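You operate a simulated robot arm through the tools that you are given. There is no shell and no other tool. Be economical: measure what you need, move in short steps, check, and stop when the job is done.

The job below is to be done with a simulated robot arm. You get a single attempt, and the scene is never put back.

## Task
Stir the teal glaze, then dip the white mug's rim about 3 cm.
Fine: lay the paddle back on its rest, stand the mug rim down on the drip rack again and put the lid on the teal bucket; the teal must be neither thin nor running. The dusty mug stays as it is. The other buckets stay shut.

It is judged by the outcome, as a careful person would: the job done as asked, and still so three seconds after it is handed in. It fails if anything else is knocked over, pushed out of place, dropped, spilled or broken. A push-on lid holds only when it is set on centred and level and pressed home; a screw cap is set on level and turned clockwise until tight.

## Robot
A 6-joint arm with a two-finger gripper, on a carriage that runs on a rail from [0.1, -132.4] to [-0.1, 81.6] (x, y) and turns from -2.304 to 3.491 rad about z. Base frame: it is fixed where the carriage stands at the start and does not move with it; the origin is on the floor, on the carriage's upright axis, x ahead of it, y to its left, z up; the surface under the hand at the start is at about z = 85. Lengths are in cm, angles in rad, forces in N, time in s.
Its first joint turns from -2.007 to 2.007 rad. Places, roughly: drip rack [70, -10, 90]; lid of the blue bucket (28x28x5 cm) [80, 100, 80]; lid of the teal bucket (28x28x5 cm) [70, 20, 90]; lid of the white bucket (28x28x5 cm) [80, 130, 80]; paddle rest [100, 20, 90]; stoneware mug [75, -100, 100]. Payload 3.43 kg.
The TCP is the grasp point between the finger pads, 3 cm short of the fingertips. In the tool frame z runs along the fingers and y along their closing line. Largest opening 10.4 cm; the body of the gripper starts 5.7 cm behind the TCP.
Orientation is that of the tool frame in the base frame, as [roll, pitch, yaw] about the fixed x, y, z axes, in that order (R = Rz(yaw) Ry(pitch) Rx(roll)). With the fingers straight down and closing along the base's y, the tool's x points along the base's -x, its y along +y and its z along -z.

## Interface
- The arm moves only by the tool step_arm. Its argument "deltas" is a list of rows, each a list of 7 numbers: the turn, a rotation vector about the tool's x, y, z in rad, then the shift along the tool's x, y, z in cm, then the finger opening in cm, from 0 to 10.4. In form: [[rx, ry, rz, dx, dy, dz, grip], ...]. A call has 1 to 20 rows; each row is the pose to reach, as a shift and turn from the pose commanded when the call began, along the tool's axes at that moment. Rows are played at 5 a second. More than 5 cm and 0.15 rad between two rows, or a gripper value outside its range, and nothing of the call is played. Where a pose cannot be reached the arm comes as near as it can. A force on the tool above 50 N (or 10 N above the force at the start of the call, whichever is more), or a blocked arm, ends the call early, and 0.2 s more pass. Each finger travels about 7.2 cm/s and halts on what it meets, pressing with about 43 N; the grip force reading is that of the motor and also rises with nothing between the fingers. The clock runs only during rows and for 0.2 s after the last one: add rows that repeat a pose to give the fingers time. It gives the time, the measured TCP pose, the force on the tool (base axes), the opening and the grip force at its end, in the units of the frame above (readings bear some noise), with the torque about the TCP (base axes, N m) and any sound that the robot's microphone picked up, and new pictures: "show" is both (left out), scene, wrist or none.
- Cameras (640 x 400 px; columns grow to the right, rows downward): "scene" is now at [1.08, 16.57, 156.05]; the picture's right is [-0.40, -0.92, 0.00], its down [-0.67, 0.29, -0.68] and it looks along [0.63, -0.27, -0.73] (base axes); focal length 236 px, centre (320, 200). "wrist" rides on the gripper at [6.7, 1.8, -9] in the tool frame; the picture's right is [-0.25, 0.97, 0.00], its down [-0.73, -0.19, -0.66] and it looks along [-0.64, -0.17, 0.75] (tool axes); focal length 218 px, centre (320, 200). There is no depth. A picture from a camera that has moved, and an enlarged one, comes with that camera's place and axes in the base frame and with its lens. The place of the scene camera against the robot may be out by one fixed shift of up to 1.2 cm in any direction.
- raise_lower(by): slides the trunk up (or, below 0, down) by that many cm; the arm and the scene camera ride with it, the base frame stays. It gives what a move gives, with no picture.
- drive_base(legs): drives the robot by 1 to 6 legs, each [ahead, left, turn to the left] in cm, cm and rad, along the robot's own axes; the way and the turn of a leg run together, so that a leg with both is an arc; at most 150 cm and 3.142 rad a leg. The arm and the cameras ride along, it lands a little off, and it stops where it bumps. It keeps to its track: a leg is cut to what the track allows. It gives what a move gives, and a new picture of the scene camera.
- turn_head(pan, tilt): turns the head with the scene camera to pan (to the left, within 2.705 rad either way) and tilt (down, from -0.506 to 1.204), counted from straight ahead of the robot. It gives what a move gives, and a new picture of the scene camera.
- close_up(camera, box): a new picture of the part [left, top, right, bottom] of that camera's present view, enlarged. No time passes.
- job_done(): hands the job in; it is judged then, once.

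Work in short steps. Places have to be worked out from the pictures, the camera data and where the tool is seen: move nearer, look again, correct. Check each grasp and each placing, and mend what went wrong. You have 120 turns and 260 pictures in all, those below and enlarged ones among them. Open the gripper and draw the arm clear of the work before you hand the job in, unless the task says otherwise; then end with one line.

The tools are called after ">>>" by a JSON object that holds its "method" and its "body". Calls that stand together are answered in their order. step_arm: Moves the arm, as the interface text tells. Its arguments: {"type":"object","properties":{"deltas":{"type":"array"},"show":{"type":"string","enum":["both","scene","wrist","none"]}},"required":["deltas"]} The other tools are called the same way: raise_lower (by) slides the trunk up or down; drive_base (legs) drives the base; turn_head (pan, tilt) turns the head that bears the scene camera; close_up (camera, box) takes an enlarged picture of a part of a camera's view; job_done () hands the job in.

At the start:

```text
t: 0.0
ee_pos: [73.85, 19.54, 115.74]
tcp_rot: [3.141, 0.0, -3.142]
ft_force: [-0.1, 0.2, -0.2]
moment: [0.03, 0.03, -0.03]
width: 10.38
gripper_force: 0.1
trunk travel left (down, up): [-62.5, 36.5]
robot x, y, heading: [-0.36, 0.27, 0.001]
head pan, tilt: [-0.41, 0.817]
```

scene: 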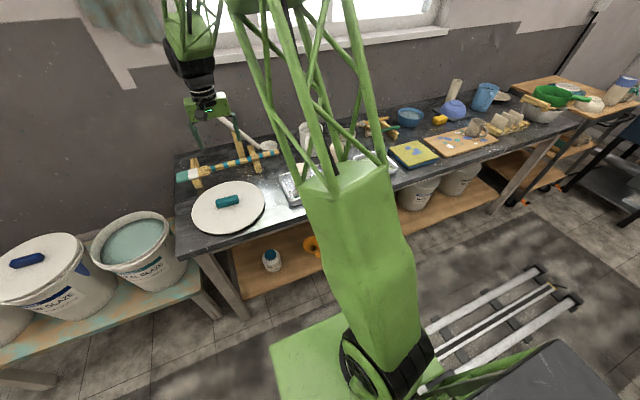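
wrist: 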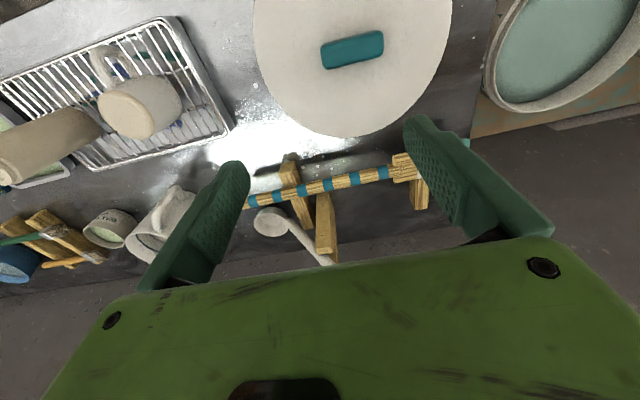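

The bench with the teal lid, paddle on its rest and rack is ahead; the open teal bucket stands to the left. I look closer at both areas first.

>>> {"method": "turn_head", "body": {"pan": 0.55, "tilt": 0.75}}

>>> {"method": "close_up", "body": {"camera": "wrist", "box": [0, 0, 480, 300]}}

```text
t: 1.2
ee_pos: [73.74, 19.67, 115.81]
tcp_rot: [3.141, 0.0, -3.141]
ft_force: [-0.3, 1.1, -0.8]
moment: [-0.01, 0.0, 0.0]
width: 10.41
gripper_force: 0.0
trunk travel left (down, up): [-62.5, 36.5]
robot x, y, heading: [-0.39, -0.08, -0.003]
head pan, tilt: [0.55, 0.75]
camera scene: at [0.83, 24.07, 156.59], right [0.52, -0.85, 0.0], down [-0.58, -0.36, -0.73], along [0.62, 0.38, -0.68], focal length 236 px, centre (320, 200)
```

scene: 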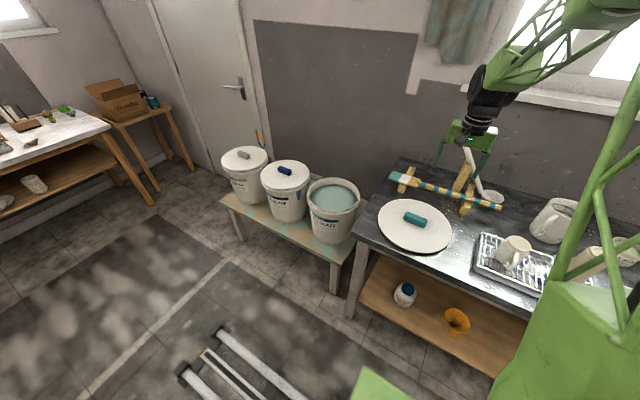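

```text
1.33 times, centred on (240, 150) of wrist
camera zoom: at [67.17, 21.34, 124.69], right [0.25, 0.97, 0.0], down [0.73, -0.19, 0.66], along [0.64, -0.17, -0.75], focal length 291 px, centre (427, 267)
```

zoom: 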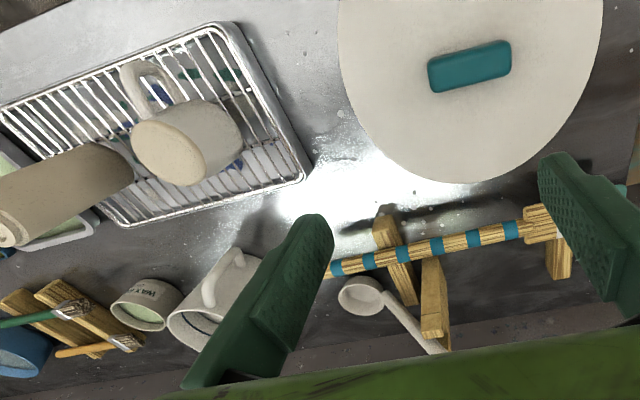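

The teal bucket looks to be near [80, 64-70]. I zoom in on the parts to identify mugs, the rack, and the bucket.

>>> {"method": "close_up", "body": {"camera": "scene", "box": [460, 170, 640, 290]}}

>>> {"method": "close_up", "body": {"camera": "scene", "box": [220, 130, 380, 250]}}

>>> {"method": "close_up", "body": {"camera": "scene", "box": [360, 120, 520, 260]}}

>>> {"method": "turn_head", "body": {"pan": -0.9, "tilt": 0.6}}

```text
3.33 times, centred on (550, 230) of scene
camera zoom: at [0.83, 24.07, 156.59], right [0.52, -0.85, 0.0], down [-0.58, -0.36, -0.73], along [0.62, 0.38, -0.68], focal length 785 px, centre (-447, 100)
```

zoom: 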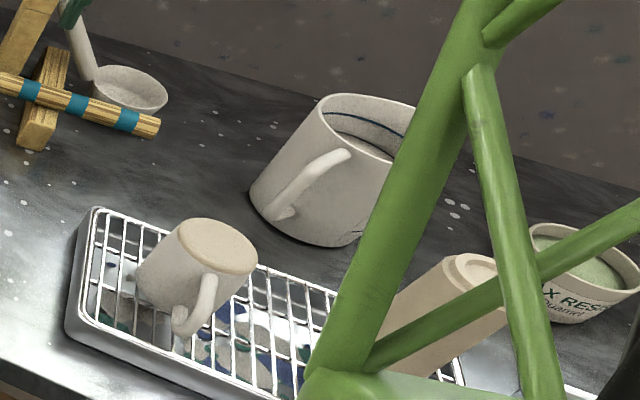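

```text
3.33 times, centred on (300, 190) of scene
camera zoom: at [0.83, 24.07, 156.59], right [0.52, -0.85, 0.0], down [-0.58, -0.36, -0.73], along [0.62, 0.38, -0.68], focal length 785 px, centre (387, 233)
```

zoom: 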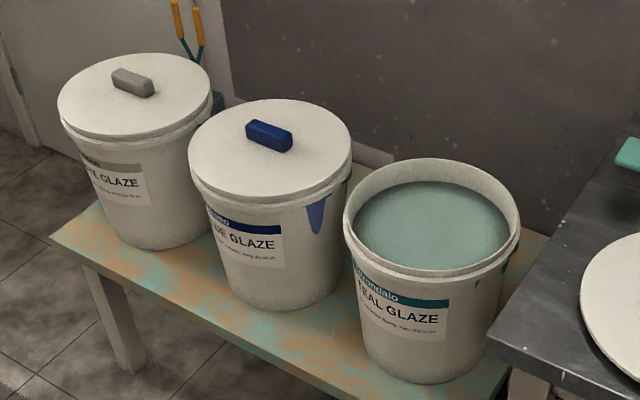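

```text
2.86 times, centred on (440, 190) of scene
camera zoom: at [0.83, 24.07, 156.59], right [0.52, -0.85, 0.0], down [-0.58, -0.36, -0.73], along [0.62, 0.38, -0.68], focal length 673 px, centre (-23, 229)
```

zoom: 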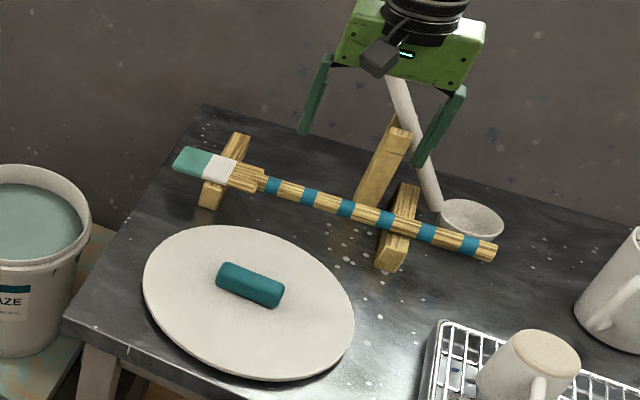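

```text
t: 2.8
ee_pos: [73.85, 19.5, 115.74]
tcp_rot: [-3.14, -0.001, 3.141]
ft_force: [0.3, 0.3, 0.3]
moment: [-0.02, 0.01, 0.02]
width: 10.4
gripper_force: 0.1
trunk travel left (down, up): [-62.5, 36.5]
robot x, y, heading: [0.03, -0.14, 0.0]
head pan, tilt: [-0.901, 0.6]
camera scene: at [-0.75, 12.83, 157.88], right [-0.78, -0.62, 0.0], down [-0.35, 0.44, -0.83], along [0.51, -0.65, -0.56], focal length 236 px, centre (320, 200)
```

scene: 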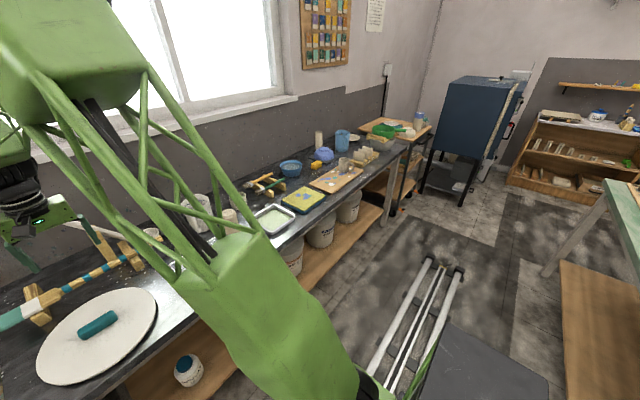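

The white mug stands rim down on the rack; the paddle lies along y at x≈91.5, blade at +y, handle end near y≈-1. I move over the handle's end with the fingers turned to close along x, staying high.

>>> {"method": "step_arm", "body": {"deltas": [[0, 0, 0.131, -1.3, -1.4, 0.4, 8], [0, 0, 0.262, -2.6, -2.8, 0.8, 8], [0, 0, 0.393, -3.9, -4.2, 1.2, 8], [0, 0, 0.524, -5.2, -5.6, 1.6, 8], [0, 0, 0.654, -6.5, -7, 2, 8], [0, 0, 0.785, -7.8, -8.4, 2.4, 8], [0, 0, 0.916, -9.1, -9.8, 2.8, 8], [0, 0, 1.047, -10.4, -11.2, 3.2, 8], [0, 0, 1.178, -11.7, -12.6, 3.6, 8], [0, 0, 1.309, -13, -14, 4, 8], [0, 0, 1.44, -14.3, -15.4, 4.5, 8], [0, 0, 1.571, -15.6, -16.5, 5, 8], [0, 0, 1.571, -15.6, -16.5, 5, 8]]}}

>>> {"method": "turn_head", "body": {"pan": 0.1, "tilt": 0.6}}

```text
t: 5.6
ee_pos: [89.53, 3.14, 110.74]
tcp_rot: [-3.141, -0.001, 1.568]
ft_force: [0.0, 0.4, -0.4]
moment: [-0.01, 0.05, -0.01]
width: 8.0
gripper_force: 0.0
trunk travel left (down, up): [-62.5, 36.5]
robot x, y, heading: [0.17, 0.19, -0.001]
head pan, tilt: [-0.901, 0.6]
camera scene: at [-0.72, 12.82, 157.88], right [-0.78, -0.62, 0.0], down [-0.35, 0.44, -0.82], along [0.51, -0.65, -0.57], focal length 236 px, centre (320, 200)
camera wrist: at [91.33, 9.79, 119.65], right [0.97, -0.25, 0.0], down [-0.19, -0.73, 0.66], along [-0.17, -0.64, -0.75], focal length 218 px, centre (320, 200)
```

scene: 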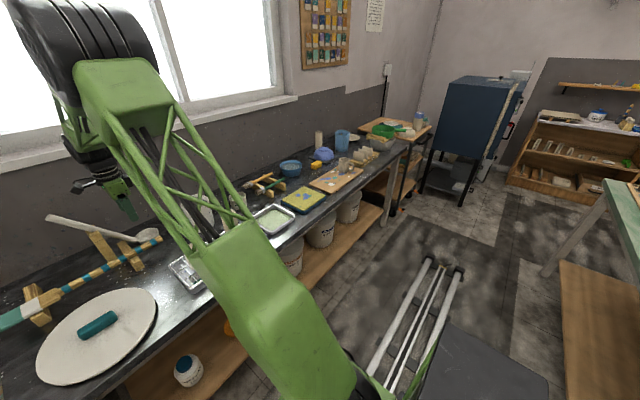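
wrist: 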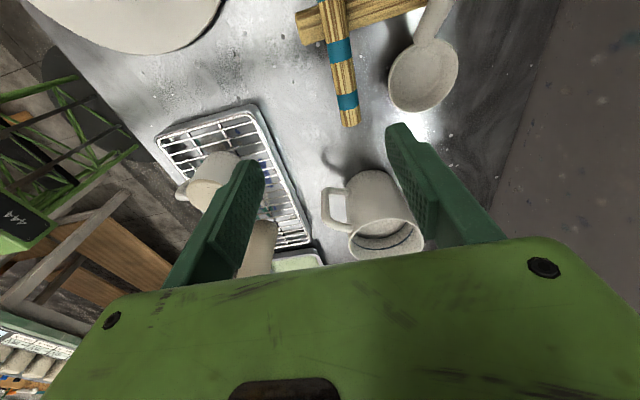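

```text
t: 6.9
ee_pos: [89.55, 3.11, 110.64]
tcp_rot: [-3.141, -0.001, 1.571]
ft_force: [-0.7, -0.6, 0.7]
moment: [-0.01, -0.01, 0.0]
width: 8.02
gripper_force: 0.1
trunk travel left (down, up): [-62.5, 36.5]
robot x, y, heading: [0.14, 0.07, 0.005]
head pan, tilt: [0.099, 0.6]
camera scene: at [2.55, 20.62, 157.88], right [0.1, -1.0, 0.0], down [-0.56, -0.06, -0.83], along [0.82, 0.08, -0.56], focal length 236 px, centre (320, 200)
```

scene: 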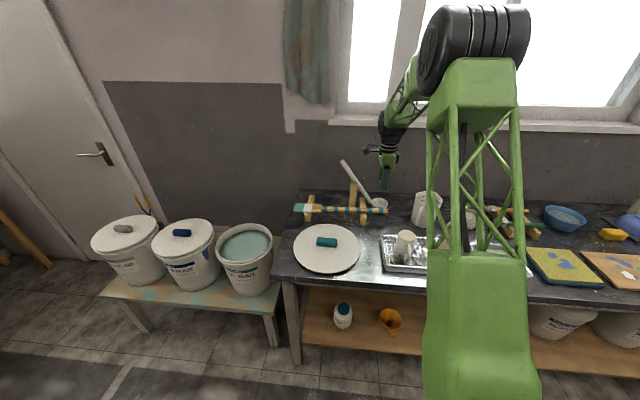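

The handle lies at x≈92.1, z≈92.5, overhang from y≈8 to -1.7. I descend part way, centred over it, and check.

>>> {"method": "step_arm", "body": {"deltas": [[0, 0, 0, 0, 1.3, 3, 6], [0, 0, 0, 0, 2.5, 6, 6], [0, 0, 0, 0, 2.5, 9, 6], [0, 0, 0, 0, 2.5, 11, 6], [0, 0, 0, 0, 2.5, 11, 6]]}}

>>> {"method": "close_up", "body": {"camera": "scene", "box": [280, 130, 440, 230]}}

```text
t: 8.1
ee_pos: [92.05, 3.07, 99.53]
tcp_rot: [-3.141, 0.0, 1.571]
ft_force: [0.3, 0.3, -0.3]
moment: [0.01, 0.04, 0.01]
width: 5.97
gripper_force: 0.0
trunk travel left (down, up): [-62.5, 36.5]
robot x, y, heading: [0.18, -0.15, -0.002]
head pan, tilt: [0.099, 0.6]
camera scene: at [2.59, 20.63, 157.87], right [0.1, -1.0, 0.0], down [-0.56, -0.06, -0.82], along [0.82, 0.08, -0.57], focal length 236 px, centre (320, 200)
camera wrist: at [93.78, 9.77, 108.52], right [0.97, -0.25, 0.0], down [-0.19, -0.73, 0.66], along [-0.17, -0.64, -0.75], focal length 218 px, centre (320, 200)
```

scene: 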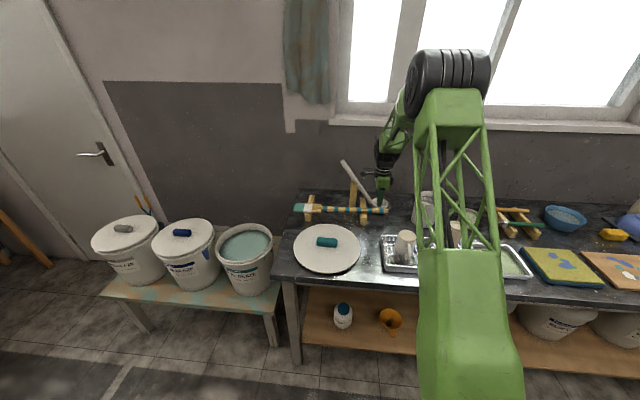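
wrist: 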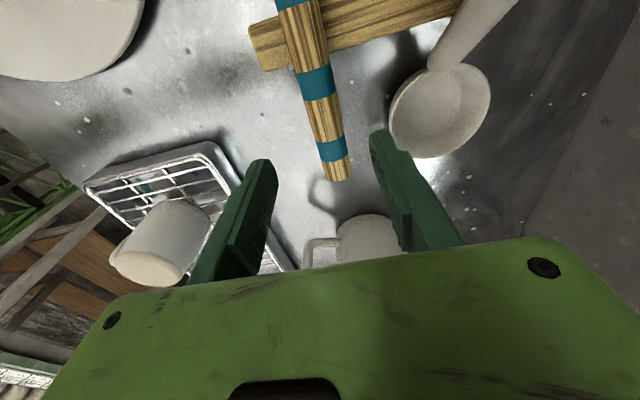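

```text
4.00 times, centred on (360, 180) of scene
camera zoom: at [2.59, 20.63, 157.87], right [0.1, -1.0, 0.0], down [-0.56, -0.06, -0.82], along [0.82, 0.08, -0.57], focal length 942 px, centre (160, 280)
```

zoom: 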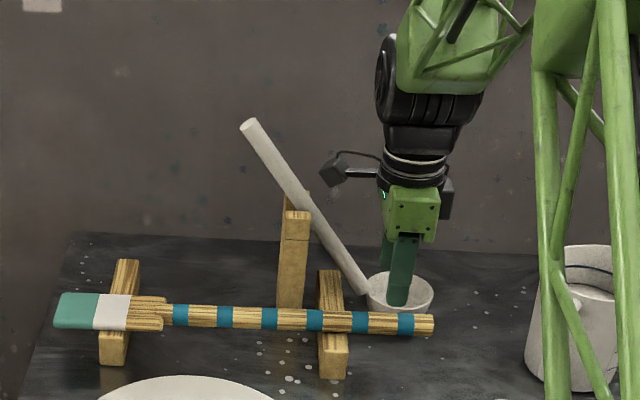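

Handle axis at x≈92.35, z≈92.5. I go down and close.

>>> {"method": "step_arm", "body": {"deltas": [[0, 0, 0, 0, 0.3, 2.5, 6], [0, 0, 0, 0, 0.3, 5, 6], [0, 0, 0, 0, 0.3, 7.1, 6], [0, 0, 0, 0, 0.3, 7.1, 6], [0, 0, 0, 0, 0.3, 7.1, 1], [0, 0, 0, 0, 0.3, 7.1, 1], [0, 0, 0, 0, 0.3, 7.1, 1], [0, 0, 0, 0, 0.3, 7.1, 1]]}}

>>> {"method": "close_up", "body": {"camera": "scene", "box": [280, 130, 440, 230]}}

```text
t: 9.9
ee_pos: [92.25, 3.06, 92.58]
tcp_rot: [-3.141, 0.0, 1.571]
ft_force: [0.6, 0.4, 0.7]
moment: [-0.14, -0.02, -0.09]
width: 2.33
gripper_force: 42.9
trunk travel left (down, up): [-62.5, 36.5]
robot x, y, heading: [0.07, 0.01, 0.002]
head pan, tilt: [0.099, 0.6]
camera scene: at [2.56, 20.63, 157.88], right [0.1, -1.0, 0.0], down [-0.56, -0.06, -0.83], along [0.82, 0.08, -0.56], focal length 236 px, centre (320, 200)
camera wrist: at [94.0, 9.84, 101.5], right [0.97, -0.25, 0.0], down [-0.19, -0.73, 0.66], along [-0.17, -0.64, -0.75], focal length 218 px, centre (320, 200)
```

scene: 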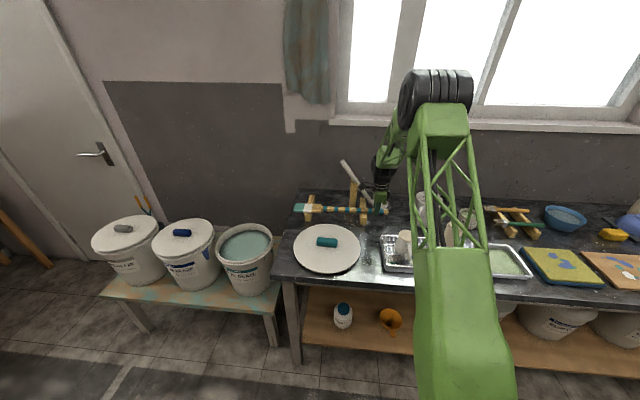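
wrist: 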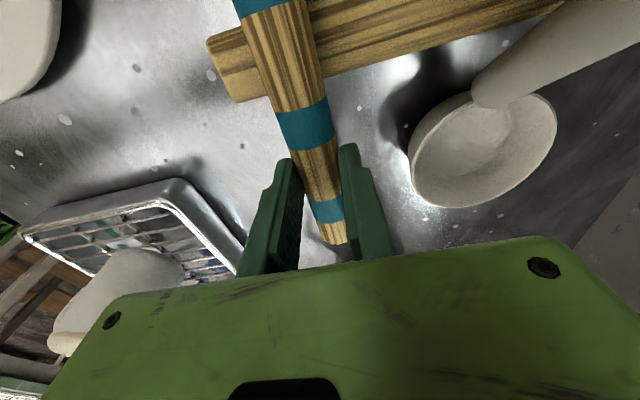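

```text
4.00 times, centred on (360, 180) of scene
camera zoom: at [2.56, 20.63, 157.88], right [0.1, -1.0, 0.0], down [-0.56, -0.06, -0.83], along [0.82, 0.08, -0.56], focal length 942 px, centre (160, 280)
```

zoom: 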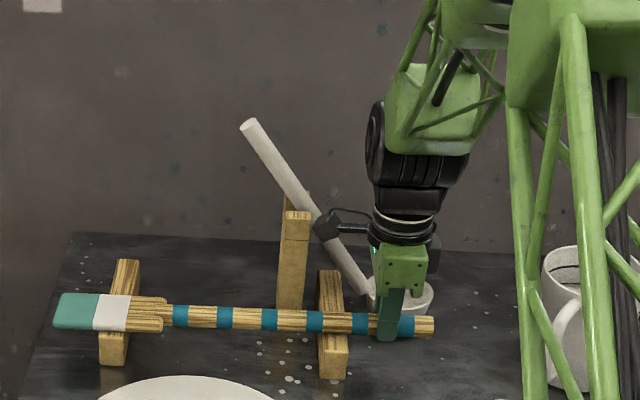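

Gripped (2.33 cm, 43 N) at [92.25, 3.06, 92.58] — remembered for the return. I lift and see whether the paddle stays level.

>>> {"method": "step_arm", "body": {"deltas": [[0, 0, 0, 0, 0, -0.7, 1], [0, 0, 0, 0, 0, -2, 1], [0, 0, 0, 0, 0, -4, 1], [0, 0, 0, 0, 0, -7, 1], [0, 0, 0, 0, 0, -10, 1], [0, 0, 0, 0, 0, -14, 1], [0, 0, 0, 0, 0, -18, 1], [0, 0, 0, 0, 0, -18, 1]]}}

>>> {"method": "close_up", "body": {"camera": "scene", "box": [280, 130, 440, 230]}}

```text
t: 11.7
ee_pos: [92.38, 3.31, 110.77]
tcp_rot: [-3.14, -0.001, 1.57]
ft_force: [0.2, 0.1, 0.2]
moment: [0.02, -0.01, 0.0]
width: 0.98
gripper_force: 0.2
trunk travel left (down, up): [-62.5, 36.5]
robot x, y, heading: [0.04, 0.04, 0.002]
head pan, tilt: [0.099, 0.6]
camera scene: at [2.51, 20.62, 157.88], right [0.1, -1.0, 0.0], down [-0.56, -0.06, -0.83], along [0.82, 0.08, -0.56], focal length 236 px, centre (320, 200)
camera wrist: at [94.12, 9.95, 119.75], right [0.97, -0.25, 0.0], down [-0.19, -0.73, 0.66], along [-0.17, -0.64, -0.75], focal length 218 px, centre (320, 200)
```

scene: 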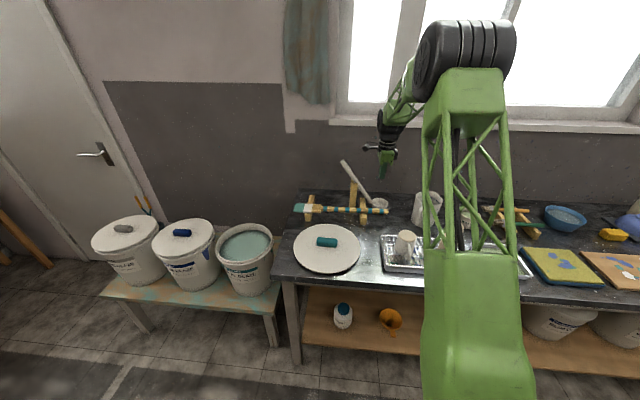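
wrist: 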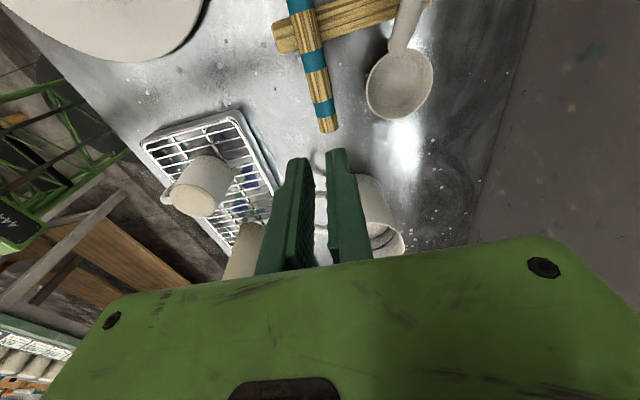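

```text
4.00 times, centred on (360, 180) of scene
camera zoom: at [2.51, 20.62, 157.88], right [0.1, -1.0, 0.0], down [-0.56, -0.06, -0.83], along [0.82, 0.08, -0.56], focal length 942 px, centre (160, 280)
```

zoom: 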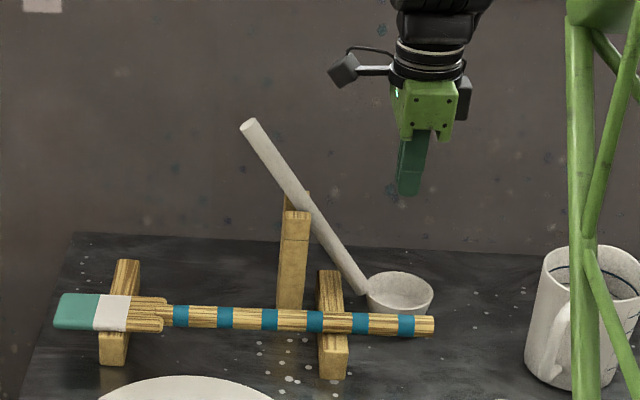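

The handle slipped out and the paddle seems to have stayed on its rest. I retry a little deeper and nearer the rest, lifting slowly to read the load.

>>> {"method": "step_arm", "body": {"deltas": [[0, 0, 0, 0.5, -0.1, 4, 6], [0, 0, 0, 1.5, -0.1, 8, 6], [0, 0, 0, 1.5, -0.1, 12, 6], [0, 0, 0, 1.5, -0.1, 16, 6], [0, 0, 0, 1.5, -0.1, 19.2, 6], [0, 0, 0, 1.5, -0.1, 19.2, 6], [0, 0, 0, 1.5, -0.1, 19.2, 0], [0, 0, 0, 1.5, -0.1, 19.2, 0], [0, 0, 0, 1.5, -0.1, 19.2, 0], [0, 0, 0, 1.5, -0.1, 19.2, 0], [0, 0, 0, 1.5, -0.1, 19.2, 0]]}}

>>> {"method": "step_arm", "body": {"deltas": [[0, 0, 0, 0, 0, -0.2, 0], [0, 0, 0, 0, 0, -0.4, 0], [0, 0, 0, 0, 0, -0.6, 0], [0, 0, 0, 0, 0, -0.8, 0], [0, 0, 0, 0, 0, -1, 0]]}}

>>> {"method": "close_up", "body": {"camera": "scene", "box": [280, 130, 440, 230]}}

```text
t: 14.1
ee_pos: [92.06, 4.44, 91.53]
tcp_rot: [-3.142, 0.001, 1.571]
ft_force: [0.7, -0.3, 0.6]
moment: [-0.27, -0.01, -0.02]
width: 2.35
gripper_force: 42.6
trunk travel left (down, up): [-62.5, 36.5]
robot x, y, heading: [0.29, 0.14, -0.0]
head pan, tilt: [0.099, 0.6]
camera scene: at [2.56, 20.63, 157.88], right [0.1, -1.0, 0.0], down [-0.56, -0.06, -0.83], along [0.82, 0.08, -0.56], focal length 236 px, centre (320, 200)
camera wrist: at [93.84, 11.21, 100.34], right [0.97, -0.25, 0.0], down [-0.19, -0.73, 0.66], along [-0.17, -0.64, -0.75], focal length 218 px, centre (320, 200)
```

scene: 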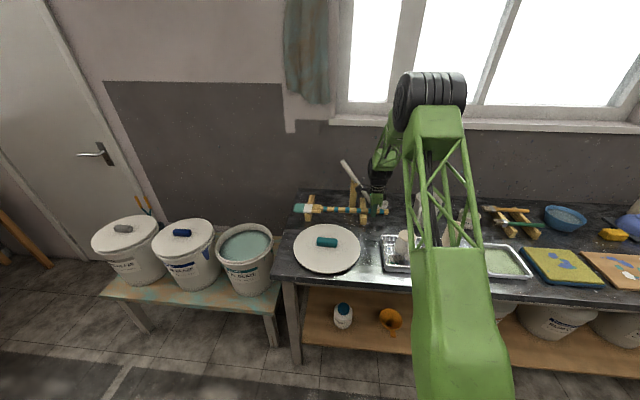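
wrist: 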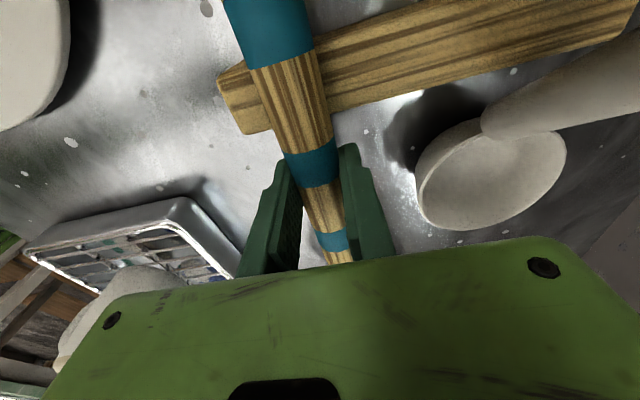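

```text
t: 15.3
ee_pos: [92.15, 4.48, 92.49]
tcp_rot: [-3.142, 0.0, 1.572]
ft_force: [0.0, 0.4, -1.5]
moment: [-0.29, 0.02, 0.02]
width: 2.32
gripper_force: 43.1
trunk travel left (down, up): [-62.5, 36.5]
robot x, y, heading: [0.36, -0.33, 0.002]
head pan, tilt: [0.099, 0.6]
camera scene: at [2.57, 20.63, 157.88], right [0.1, -1.0, 0.0], down [-0.56, -0.06, -0.83], along [0.82, 0.08, -0.56], focal length 236 px, centre (320, 200)
camera wrist: at [93.9, 11.28, 101.39], right [0.97, -0.25, 0.0], down [-0.19, -0.73, 0.66], along [-0.17, -0.64, -0.75], focal length 218 px, centre (320, 200)
```

scene: 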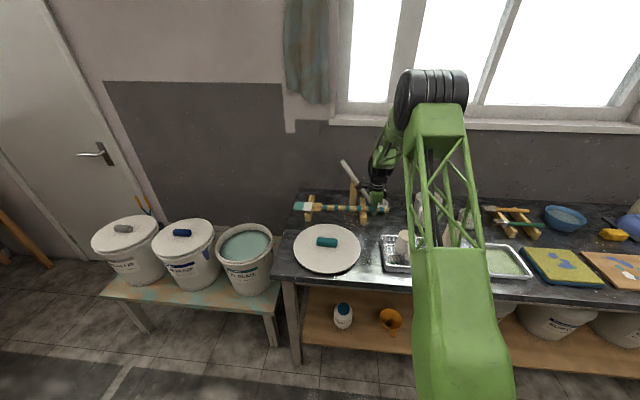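
wrist: 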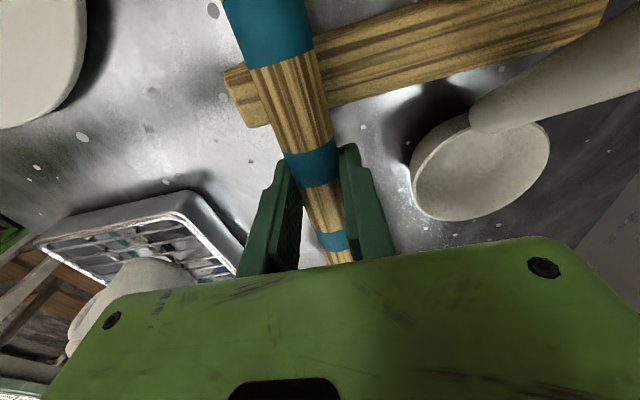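

```text
4.00 times, centred on (360, 180) of scene
camera zoom: at [2.57, 20.63, 157.88], right [0.1, -1.0, 0.0], down [-0.56, -0.06, -0.83], along [0.82, 0.08, -0.56], focal length 942 px, centre (160, 280)
```

zoom: 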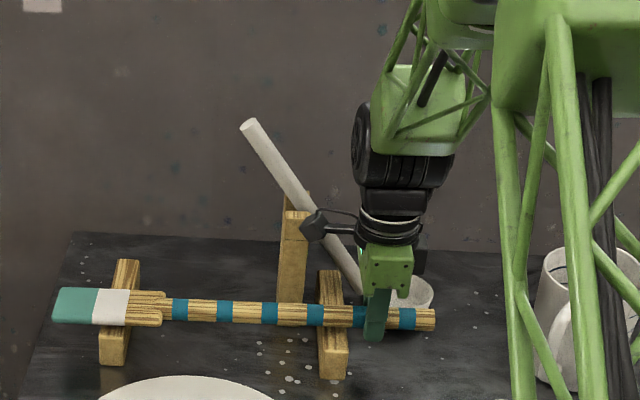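

It is coming up this time, light (≈1.5 N). I continue lifting gently.

>>> {"method": "step_arm", "body": {"deltas": [[0, 0, 0, 0, 0, -0.4, 0], [0, 0, 0, 0, 0, -1, 0], [0, 0, 0, 0, 0, -1.8, 0], [0, 0, 0, 0, 0, -2.8, 0], [0, 0, 0, 0, 0, -4, 0], [0, 0, 0, 0, 0, -5.2, 0], [0, 0, 0, 0, 0, -6, 0]], "show": "wrist"}}

>>> {"method": "close_up", "body": {"camera": "scene", "box": [280, 130, 440, 230]}}

```text
t: 16.9
ee_pos: [92.0, 4.59, 98.44]
tcp_rot: [3.141, 0.001, 1.571]
ft_force: [-0.8, -0.4, -1.8]
moment: [-0.3, -0.01, 0.0]
width: 2.37
gripper_force: 43.0
trunk travel left (down, up): [-62.5, 36.5]
robot x, y, heading: [-0.14, -0.15, -0.003]
head pan, tilt: [0.099, 0.6]
camera wrist: at [93.94, 11.29, 107.44], right [0.97, -0.25, 0.0], down [-0.19, -0.73, 0.66], along [-0.17, -0.64, -0.75], focal length 218 px, centre (320, 200)
```

wrist: 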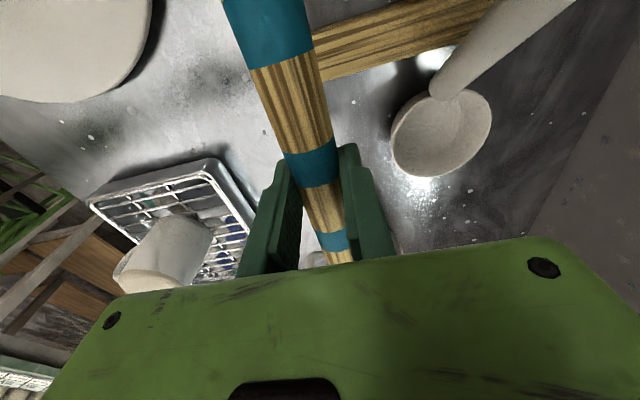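

```text
4.00 times, centred on (360, 180) of scene
camera zoom: at [2.57, 20.63, 157.88], right [0.1, -1.0, 0.0], down [-0.56, -0.06, -0.83], along [0.82, 0.08, -0.56], focal length 942 px, centre (160, 280)
```

zoom: 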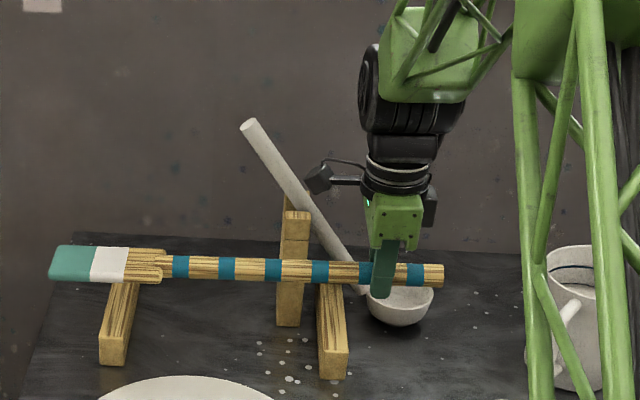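

Held rigidly and level. I retract to x≈75 and raise to z≈118, then drive left toward the bucket.

>>> {"method": "step_arm", "body": {"deltas": [[0, 0, 0, 0, -1.5, -1.5, 0], [0, 0, 0, 0, -3, -3.5, 0], [0, 0, 0, 0, -5, -6, 0], [0, 0, 0, 0, -7, -8.5, 0], [0, 0, 0, 0, -9, -11, 0], [0, 0, 0, 0, -11, -13.5, 0], [0, 0, 0, 0, -13, -16, 0], [0, 0, 0, 0, -15, -18.5, 0], [0, 0, 0, 0, -17, -20, 0], [0, 0, 0, 0, -17, -20, 0]], "show": "none"}}

>>> {"method": "drive_base", "body": {"legs": [[0, 64, 0]]}}

>>> {"method": "turn_head", "body": {"pan": 0.0, "tilt": 0.7}}

```text
t: 19.1
ee_pos: [75.2, 4.72, 118.66]
tcp_rot: [3.141, -0.001, 1.571]
ft_force: [-0.5, -0.4, -1.7]
moment: [-0.26, -0.04, 0.03]
width: 2.35
gripper_force: 42.8
trunk travel left (down, up): [-62.5, 36.5]
robot x, y, heading: [0.29, -0.15, 0.004]
head pan, tilt: [0.099, 0.6]
```

```text
t: 22.8
ee_pos: [75.26, 68.49, 118.74]
tcp_rot: [-3.141, -0.001, 1.572]
ft_force: [0.1, -0.2, -1.9]
moment: [-0.31, 0.02, -0.02]
width: 2.33
gripper_force: 42.7
trunk travel left (down, up): [-62.5, 36.5]
robot x, y, heading: [-0.19, 63.65, -0.009]
head pan, tilt: [0.099, 0.6]
camera scene: at [2.51, 84.36, 157.88], right [0.1, -0.99, 0.0], down [-0.56, -0.06, -0.83], along [0.82, 0.08, -0.56], focal length 236 px, centre (320, 200)
```

scene: 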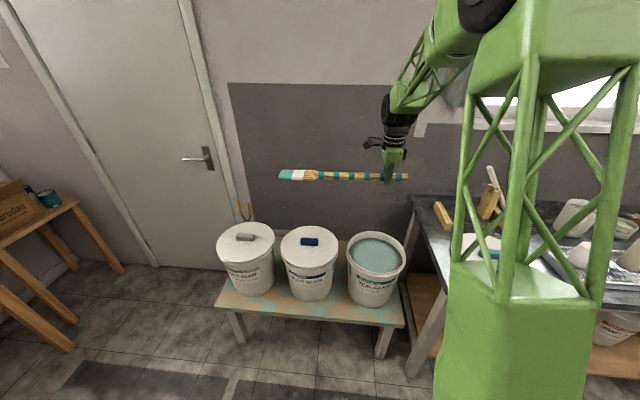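

```text
t: 23.5
ee_pos: [75.24, 68.44, 118.66]
tcp_rot: [-3.141, 0.001, 1.573]
ft_force: [-0.3, 0.6, -1.1]
moment: [-0.3, 0.03, 0.0]
width: 2.32
gripper_force: 42.9
trunk travel left (down, up): [-62.5, 36.5]
robot x, y, heading: [-0.19, 63.48, -0.003]
head pan, tilt: [0.0, 0.7]
camera scene: at [2.21, 83.49, 157.02], right [0.0, -1.0, 0.0], down [-0.64, 0.0, -0.77], along [0.77, 0.0, -0.64], focal length 236 px, centre (320, 200)
```

scene: 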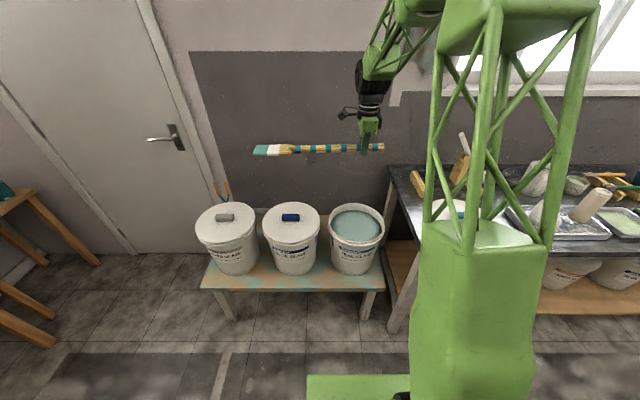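

Bucket rim estimated at about [82.5, 65.6, 75], bottom near z≈50. I swing the paddle from level to vertical (blade down), the hand pointing outward, staying above the bucket.

>>> {"method": "step_arm", "body": {"deltas": [[-0.0806, -0.0806, -0.0806, -0.2, 0.3, -0.3, 0], [-0.1612, -0.1612, -0.1612, -0.4, 0.6, -0.6, 0], [-0.2418, -0.2418, -0.2418, -0.6, 0.9, -0.9, 0], [-0.3224, -0.3224, -0.3224, -0.8, 1.2, -1.2, 0], [-0.403, -0.403, -0.403, -1.0, 1.5, -1.5, 0], [-0.4837, -0.4837, -0.4837, -1.2, 1.8, -1.8, 0], [-0.5643, -0.5643, -0.5643, -1.4, 2.1, -2.1, 0], [-0.6449, -0.6449, -0.6449, -1.6, 2.4, -2.4, 0], [-0.7255, -0.7255, -0.7255, -1.8, 2.7, -2.7, 0], [-0.8061, -0.8061, -0.8061, -2, 3, -3, 0], [-0.8061, -0.8061, -0.8061, -2, 3, -3, 0]]}}

```text
t: 25.9
ee_pos: [78.01, 66.38, 121.54]
tcp_rot: [2.563, 1.007, 2.148]
ft_force: [-0.1, -0.3, -1.4]
moment: [-0.1, -0.08, -0.03]
width: 2.34
gripper_force: 43.3
trunk travel left (down, up): [-62.5, 36.5]
robot x, y, heading: [0.06, 63.68, 0.001]
head pan, tilt: [0.0, 0.7]
camera scene: at [2.22, 83.48, 157.01], right [0.0, -1.0, 0.0], down [-0.64, 0.0, -0.76], along [0.76, 0.0, -0.64], focal length 236 px, centre (320, 200)
camera wrist: at [69.41, 73.61, 120.45], right [0.51, 0.7, 0.5], down [-0.43, -0.3, 0.85], along [0.75, -0.65, 0.15], focal length 218 px, centre (320, 200)
```

scene: 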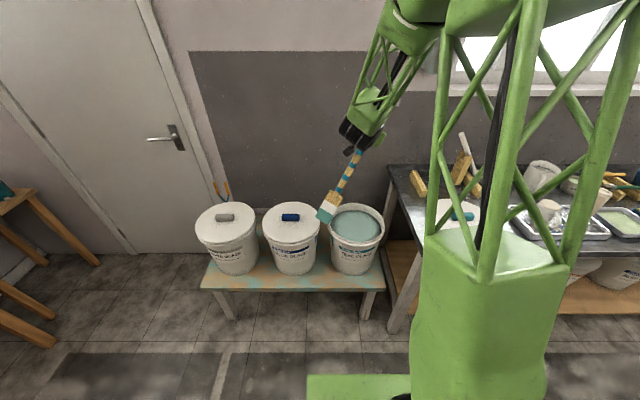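
wrist: 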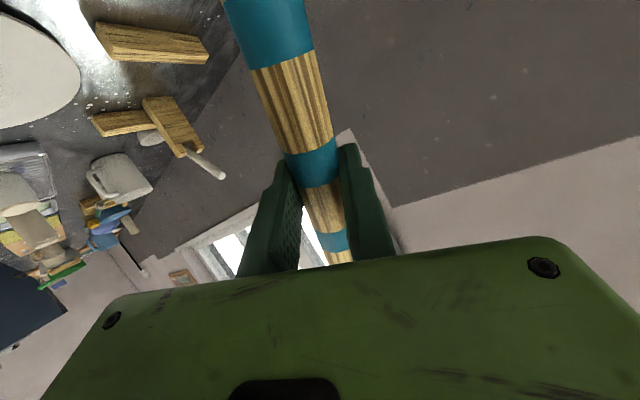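

Swing works well. I finish the turn to vertical.

>>> {"method": "step_arm", "body": {"deltas": [[-0.0806, -0.0806, -0.0806, 0, 0, 0, 0], [-0.1612, -0.1612, -0.1612, 0, 0, 0, 0], [-0.2418, -0.2418, -0.2418, 0, 0, 0, 0], [-0.3224, -0.3224, -0.3224, 0, 0, 0, 0], [-0.403, -0.403, -0.403, 0, 0, 0, 0], [-0.403, -0.403, -0.403, 0, 0, 0, 0]]}}

>>> {"method": "close_up", "body": {"camera": "scene", "box": [270, 130, 430, 290]}}

```text
t: 27.3
ee_pos: [78.3, 71.0, 123.44]
tcp_rot: [-2.779, 1.53, -2.859]
ft_force: [-0.2, -0.4, -2.3]
moment: [0.02, 0.01, -0.06]
width: 2.33
gripper_force: 42.9
out of reach, approached as far as the arm can: row 1, 2, 3, 4, 5, 6
trunk travel left (down, up): [-62.5, 36.5]
robot x, y, heading: [-0.32, 63.76, 0.002]
head pan, tilt: [0.0, 0.7]
camera scene: at [2.19, 83.51, 157.01], right [0.0, -1.0, 0.0], down [-0.64, 0.0, -0.76], along [0.76, 0.0, -0.64], focal length 236 px, centre (320, 200)
camera wrist: at [69.21, 73.4, 117.06], right [0.09, 0.97, 0.24], down [-0.64, -0.13, 0.76], along [0.76, -0.22, 0.61], focal length 218 px, centre (320, 200)
```

scene: 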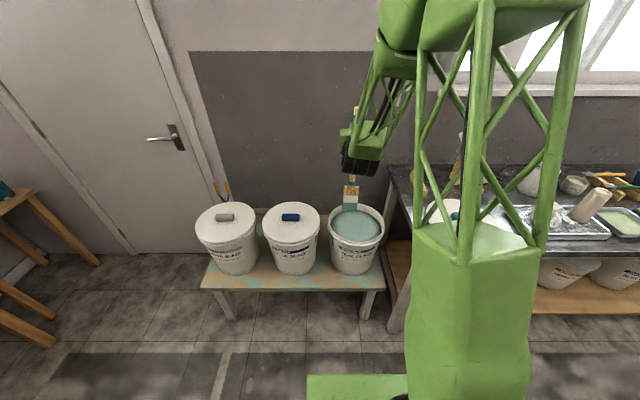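
wrist: 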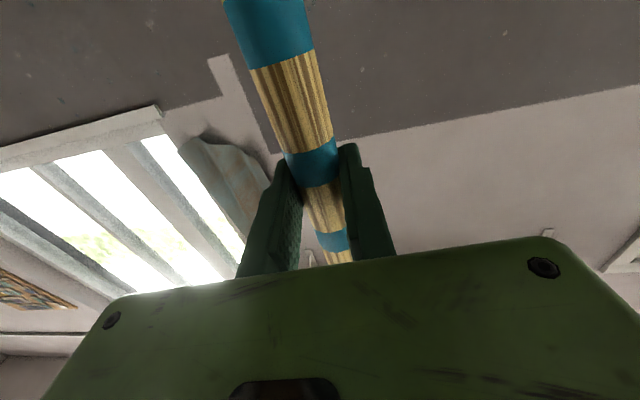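

```text
2.50 times, centred on (350, 210) of scene
camera zoom: at [2.19, 83.51, 157.01], right [0.0, -1.0, 0.0], down [-0.64, 0.0, -0.76], along [0.76, 0.0, -0.64], focal length 589 px, centre (245, 175)
```

zoom: 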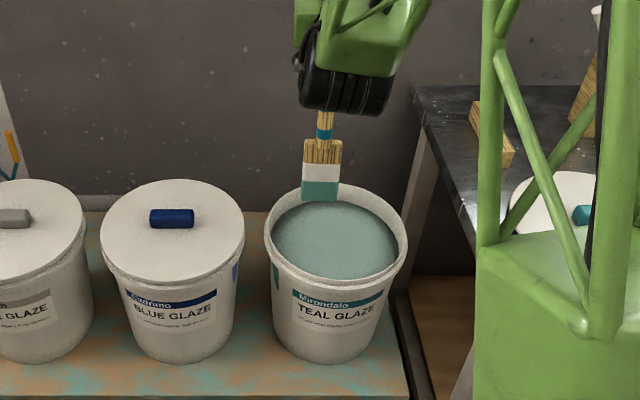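

The paddle is practically vertical, though the TCP came to y=71 instead of 66 (reach limit). I try shifting forward and right to bring it over the bucket centre.

>>> {"method": "step_arm", "body": {"deltas": [[0, 0, 0, 0, -1, 1, 0], [0, 0, 0, 0, -2, 2, 0], [0, 0, 0, 0, -3, 3, 0], [0, 0, 0, 0, -4, 4, 0], [0, 0, 0, 0, -4, 4, 0]]}}

```text
t: 28.5
ee_pos: [81.78, 69.11, 123.38]
tcp_rot: [-3.015, 1.528, -3.125]
ft_force: [0.1, 0.3, -1.2]
moment: [0.01, -0.02, 0.02]
width: 2.33
gripper_force: 42.9
out of reach, approached as far as the arm can: row 1, 2, 3, 4, 5
trunk travel left (down, up): [-62.5, 36.5]
robot x, y, heading: [-0.11, 63.12, 0.002]
head pan, tilt: [0.0, 0.7]
camera scene: at [2.24, 83.48, 157.01], right [0.0, -1.0, 0.0], down [-0.64, 0.0, -0.76], along [0.76, 0.0, -0.64], focal length 236 px, centre (320, 200)
camera wrist: at [72.83, 71.79, 117.0], right [0.12, 0.96, 0.25], down [-0.64, -0.12, 0.76], along [0.76, -0.25, 0.6], focal length 218 px, centre (320, 200)
```

scene: 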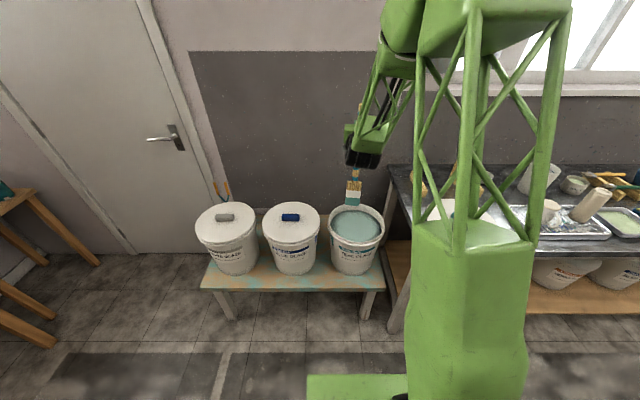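
wrist: 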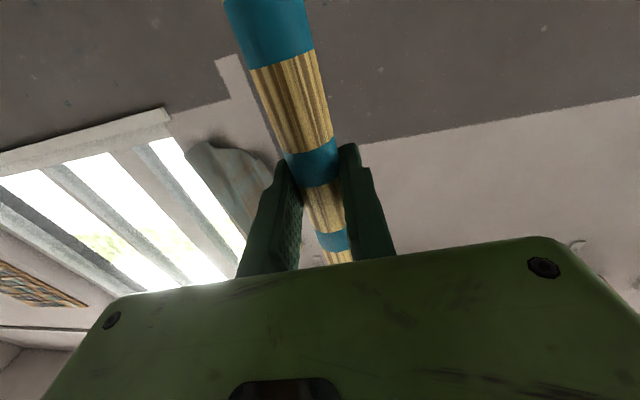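

The arm is near a wrist limit here. I test whether raising the hand relative to the shoulder (to later be compensated with the trunk) frees it.

>>> {"method": "step_arm", "body": {"deltas": [[0, 0, 0, -2, 0, 0, 0], [0, 0, 0, -5, 0, 0, 0], [0, 0, 0, -8, 0, 0, 0], [0, 0, 0, -11, 0, 0, 0], [0, 0, 0, -14, 0, 0, 0], [0, 0, 0, -14, 0, 0, 0]], "show": "scene"}}

```text
t: 29.9
ee_pos: [82.22, 69.13, 137.55]
tcp_rot: [-2.796, 1.527, -2.875]
ft_force: [0.3, -0.5, -1.4]
moment: [0.01, 0.02, 0.03]
width: 2.34
gripper_force: 43.0
out of reach, approached as far as the arm can: row 1, 2
trunk travel left (down, up): [-62.5, 36.5]
robot x, y, heading: [-0.26, 63.67, -0.0]
head pan, tilt: [0.0, 0.7]
camera scene: at [2.17, 83.48, 157.01], right [0.0, -1.0, 0.0], down [-0.64, 0.0, -0.77], along [0.77, 0.0, -0.64], focal length 236 px, centre (320, 200)
```

scene: 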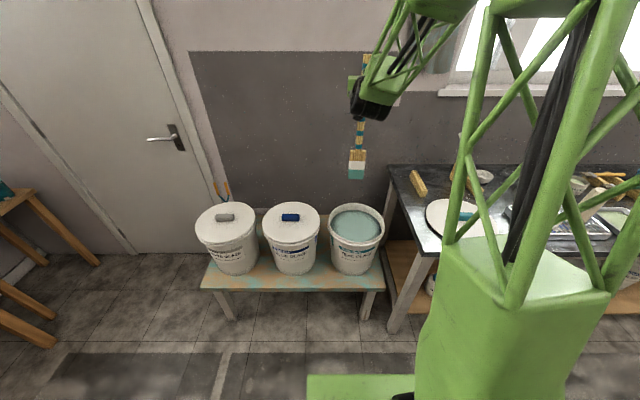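

With the hand higher relative to the shoulder it is reachable. I centre over the bucket and lower the trunk so the blade comes just above the rim, then look.

>>> {"method": "step_arm", "body": {"deltas": [[0, 0, 0, 0, -1.2, 0.6, 0], [0, 0, 0, 0, -2.4, 1.2, 0], [0, 0, 0, 0, -3.6, 1.6, 0], [0, 0, 0, 0, -3.6, 1.6, 0]], "show": "none"}}

>>> {"method": "raise_lower", "body": {"by": -21}}

>>> {"method": "close_up", "body": {"camera": "scene", "box": [260, 60, 460, 240]}}

>>> {"method": "turn_head", "body": {"pan": -0.2, "tilt": 0.55}}

```text
t: 30.9
ee_pos: [83.59, 66.82, 137.64]
tcp_rot: [-2.815, 1.524, -2.912]
ft_force: [-0.2, -0.7, -0.3]
moment: [0.02, -0.01, -0.01]
width: 2.34
gripper_force: 43.0
out of reach, approached as far as the arm can: row 2, 3, 4
trunk travel left (down, up): [-62.5, 36.5]
robot x, y, heading: [-0.01, 64.08, 0.003]
head pan, tilt: [0.0, 0.7]
```

```text
t: 33.1
ee_pos: [83.62, 66.84, 116.61]
tcp_rot: [-2.814, 1.523, -2.912]
ft_force: [0.0, 0.4, -2.3]
moment: [0.0, 0.02, 0.01]
width: 2.32
gripper_force: 43.0
trunk travel left (down, up): [-41.5, 57.5]
robot x, y, heading: [-0.06, 63.96, 0.004]
head pan, tilt: [0.0, 0.7]
```

```text
2.22 times, centred on (360, 150) of scene
camera zoom: at [2.21, 83.48, 136.02], right [0.0, -1.0, 0.0], down [-0.64, 0.0, -0.76], along [0.76, 0.0, -0.64], focal length 523 px, centre (231, 311)
```

zoom: 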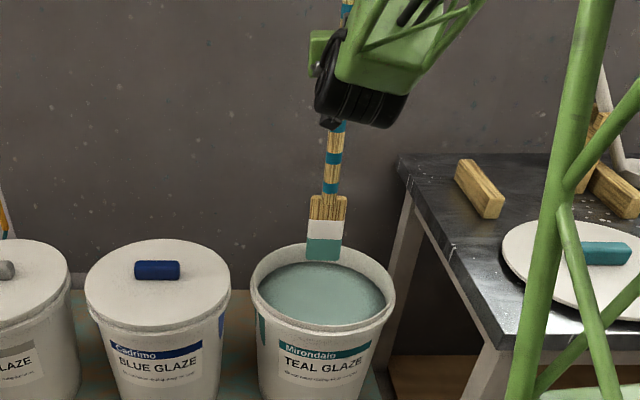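

```text
t: 33.9
ee_pos: [83.51, 66.76, 116.58]
tcp_rot: [-2.814, 1.524, -2.911]
ft_force: [-1.2, -0.2, -2.3]
moment: [0.0, -0.02, -0.01]
width: 2.34
gripper_force: 42.6
trunk travel left (down, up): [-41.5, 57.5]
robot x, y, heading: [0.06, 63.92, -0.006]
head pan, tilt: [-0.201, 0.55]
camera scene: at [2.52, 81.7, 137.32], right [-0.2, -0.98, 0.0], down [-0.51, 0.1, -0.85], along [0.84, -0.17, -0.52], focal length 236 px, centre (320, 200)
```

scene: 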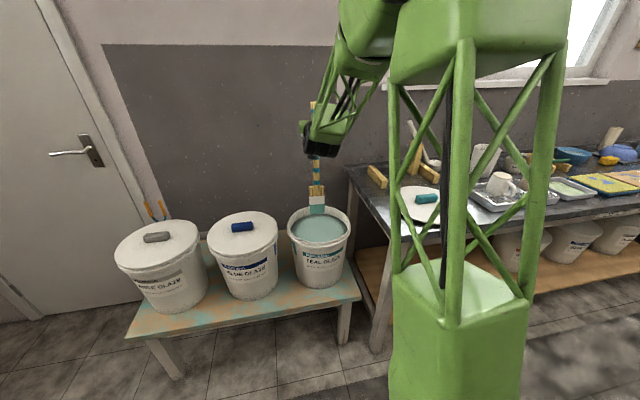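

Tip is at about [81.9, 66.4, 81], bucket centre ≈[80.5, 66, 76.4]. To get off the reach limit, I shift the carriage 8 cm right and the arm 8 cm left and a little higher.

>>> {"method": "step_arm", "body": {"deltas": [[0, 0, 0, -2, 0, 0, 0], [0, 0, 0, -4, 0, 0, 0], [0, 0, 0, -6, 0, 0, 0]], "show": "none"}}

>>> {"method": "drive_base", "body": {"legs": [[0, -8, 0]]}}

>>> {"method": "step_arm", "body": {"deltas": [[0, 0, 0, 0, 2, -0.5, 0], [0, 0, 0, 0, 4, -1, 0], [0, 0, 0, 0, 6, -1.5, 0], [0, 0, 0, 0, 8, -1.8, 0], [0, 0, 0, 0, 8, -1.8, 0]], "show": "none"}}

```text
t: 34.6
ee_pos: [83.61, 66.77, 122.65]
tcp_rot: [-2.824, 1.522, -2.92]
ft_force: [0.4, -0.2, -1.7]
moment: [-0.01, -0.02, 0.0]
width: 2.32
gripper_force: 42.7
trunk travel left (down, up): [-41.5, 57.5]
robot x, y, heading: [0.05, 63.55, -0.001]
head pan, tilt: [-0.201, 0.55]
```

```text
t: 35.7
ee_pos: [83.69, 58.37, 122.49]
tcp_rot: [-2.812, 1.524, -2.912]
ft_force: [-0.4, 0.3, -1.3]
moment: [0.02, -0.01, -0.04]
width: 2.33
gripper_force: 42.9
trunk travel left (down, up): [-41.5, 57.5]
robot x, y, heading: [-0.22, 55.57, -0.003]
head pan, tilt: [-0.201, 0.55]
camera scene: at [2.57, 73.51, 137.33], right [-0.2, -0.98, 0.0], down [-0.51, 0.11, -0.85], along [0.84, -0.17, -0.52], focal length 236 px, centre (320, 200)
```

scene: 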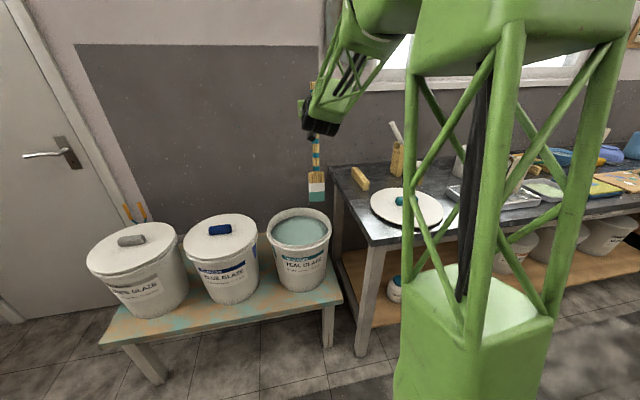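

```text
t: 36.9
ee_pos: [82.6, 66.54, 122.45]
tcp_rot: [-2.811, 1.523, -2.911]
ft_force: [-0.4, 0.0, -2.2]
moment: [0.04, -0.05, 0.01]
width: 2.33
gripper_force: 43.4
trunk travel left (down, up): [-41.5, 57.5]
robot x, y, heading: [-0.3, 55.73, 0.0]
head pan, tilt: [-0.201, 0.55]
```

Reachable now; tip near the centre axis at z≈87. I lower into the glaze with the trunk, in stages.

>>> {"method": "raise_lower", "body": {"by": -15}}

>>> {"method": "turn_head", "body": {"pan": 0.0, "tilt": 0.5}}

>>> {"method": "close_up", "body": {"camera": "scene", "box": [240, 60, 460, 240]}}

```text
t: 38.7
ee_pos: [82.7, 66.62, 107.35]
tcp_rot: [-2.814, 1.524, -2.914]
ft_force: [0.3, 0.7, -2.7]
moment: [-0.01, 0.03, -0.01]
width: 2.35
gripper_force: 43.1
trunk travel left (down, up): [-26.5, 72.5]
robot x, y, heading: [-0.08, 55.96, -0.001]
head pan, tilt: [-0.201, 0.55]
```

```text
t: 39.4
ee_pos: [82.64, 66.57, 107.39]
tcp_rot: [-2.814, 1.524, -2.915]
ft_force: [0.7, 0.3, -1.8]
moment: [0.0, -0.02, 0.03]
width: 2.33
gripper_force: 42.8
trunk travel left (down, up): [-26.5, 72.5]
robot x, y, heading: [0.21, 55.81, -0.002]
head pan, tilt: [0.0, 0.499]
camera scene: at [2.88, 75.28, 122.78], right [0.0, -1.0, 0.0], down [-0.48, 0.0, -0.88], along [0.88, 0.0, -0.48], focal length 236 px, centre (320, 200)
```

scene: 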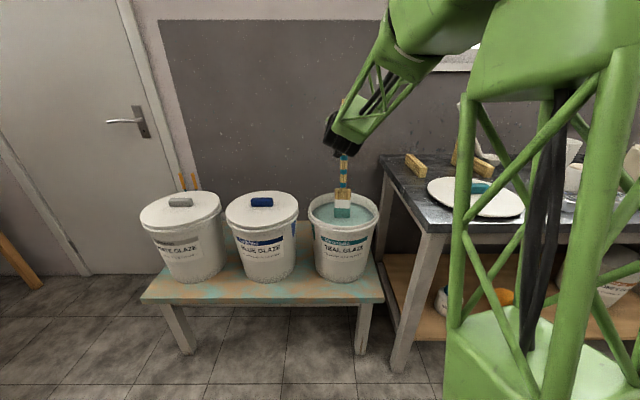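

```text
2.22 times, centred on (350, 150) of scene
camera zoom: at [2.88, 75.28, 122.78], right [0.0, -1.0, 0.0], down [-0.48, 0.0, -0.88], along [0.88, 0.0, -0.48], focal length 523 px, centre (253, 311)
```

zoom: 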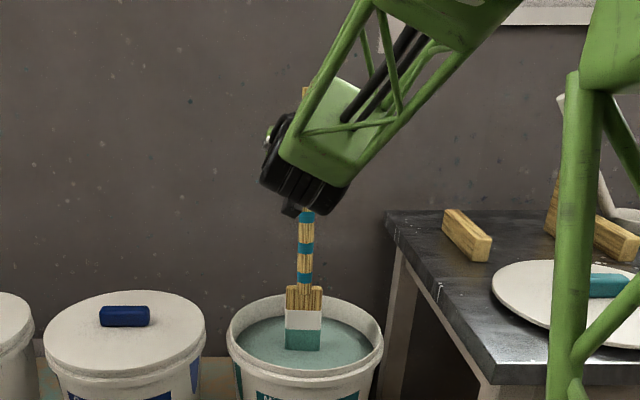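

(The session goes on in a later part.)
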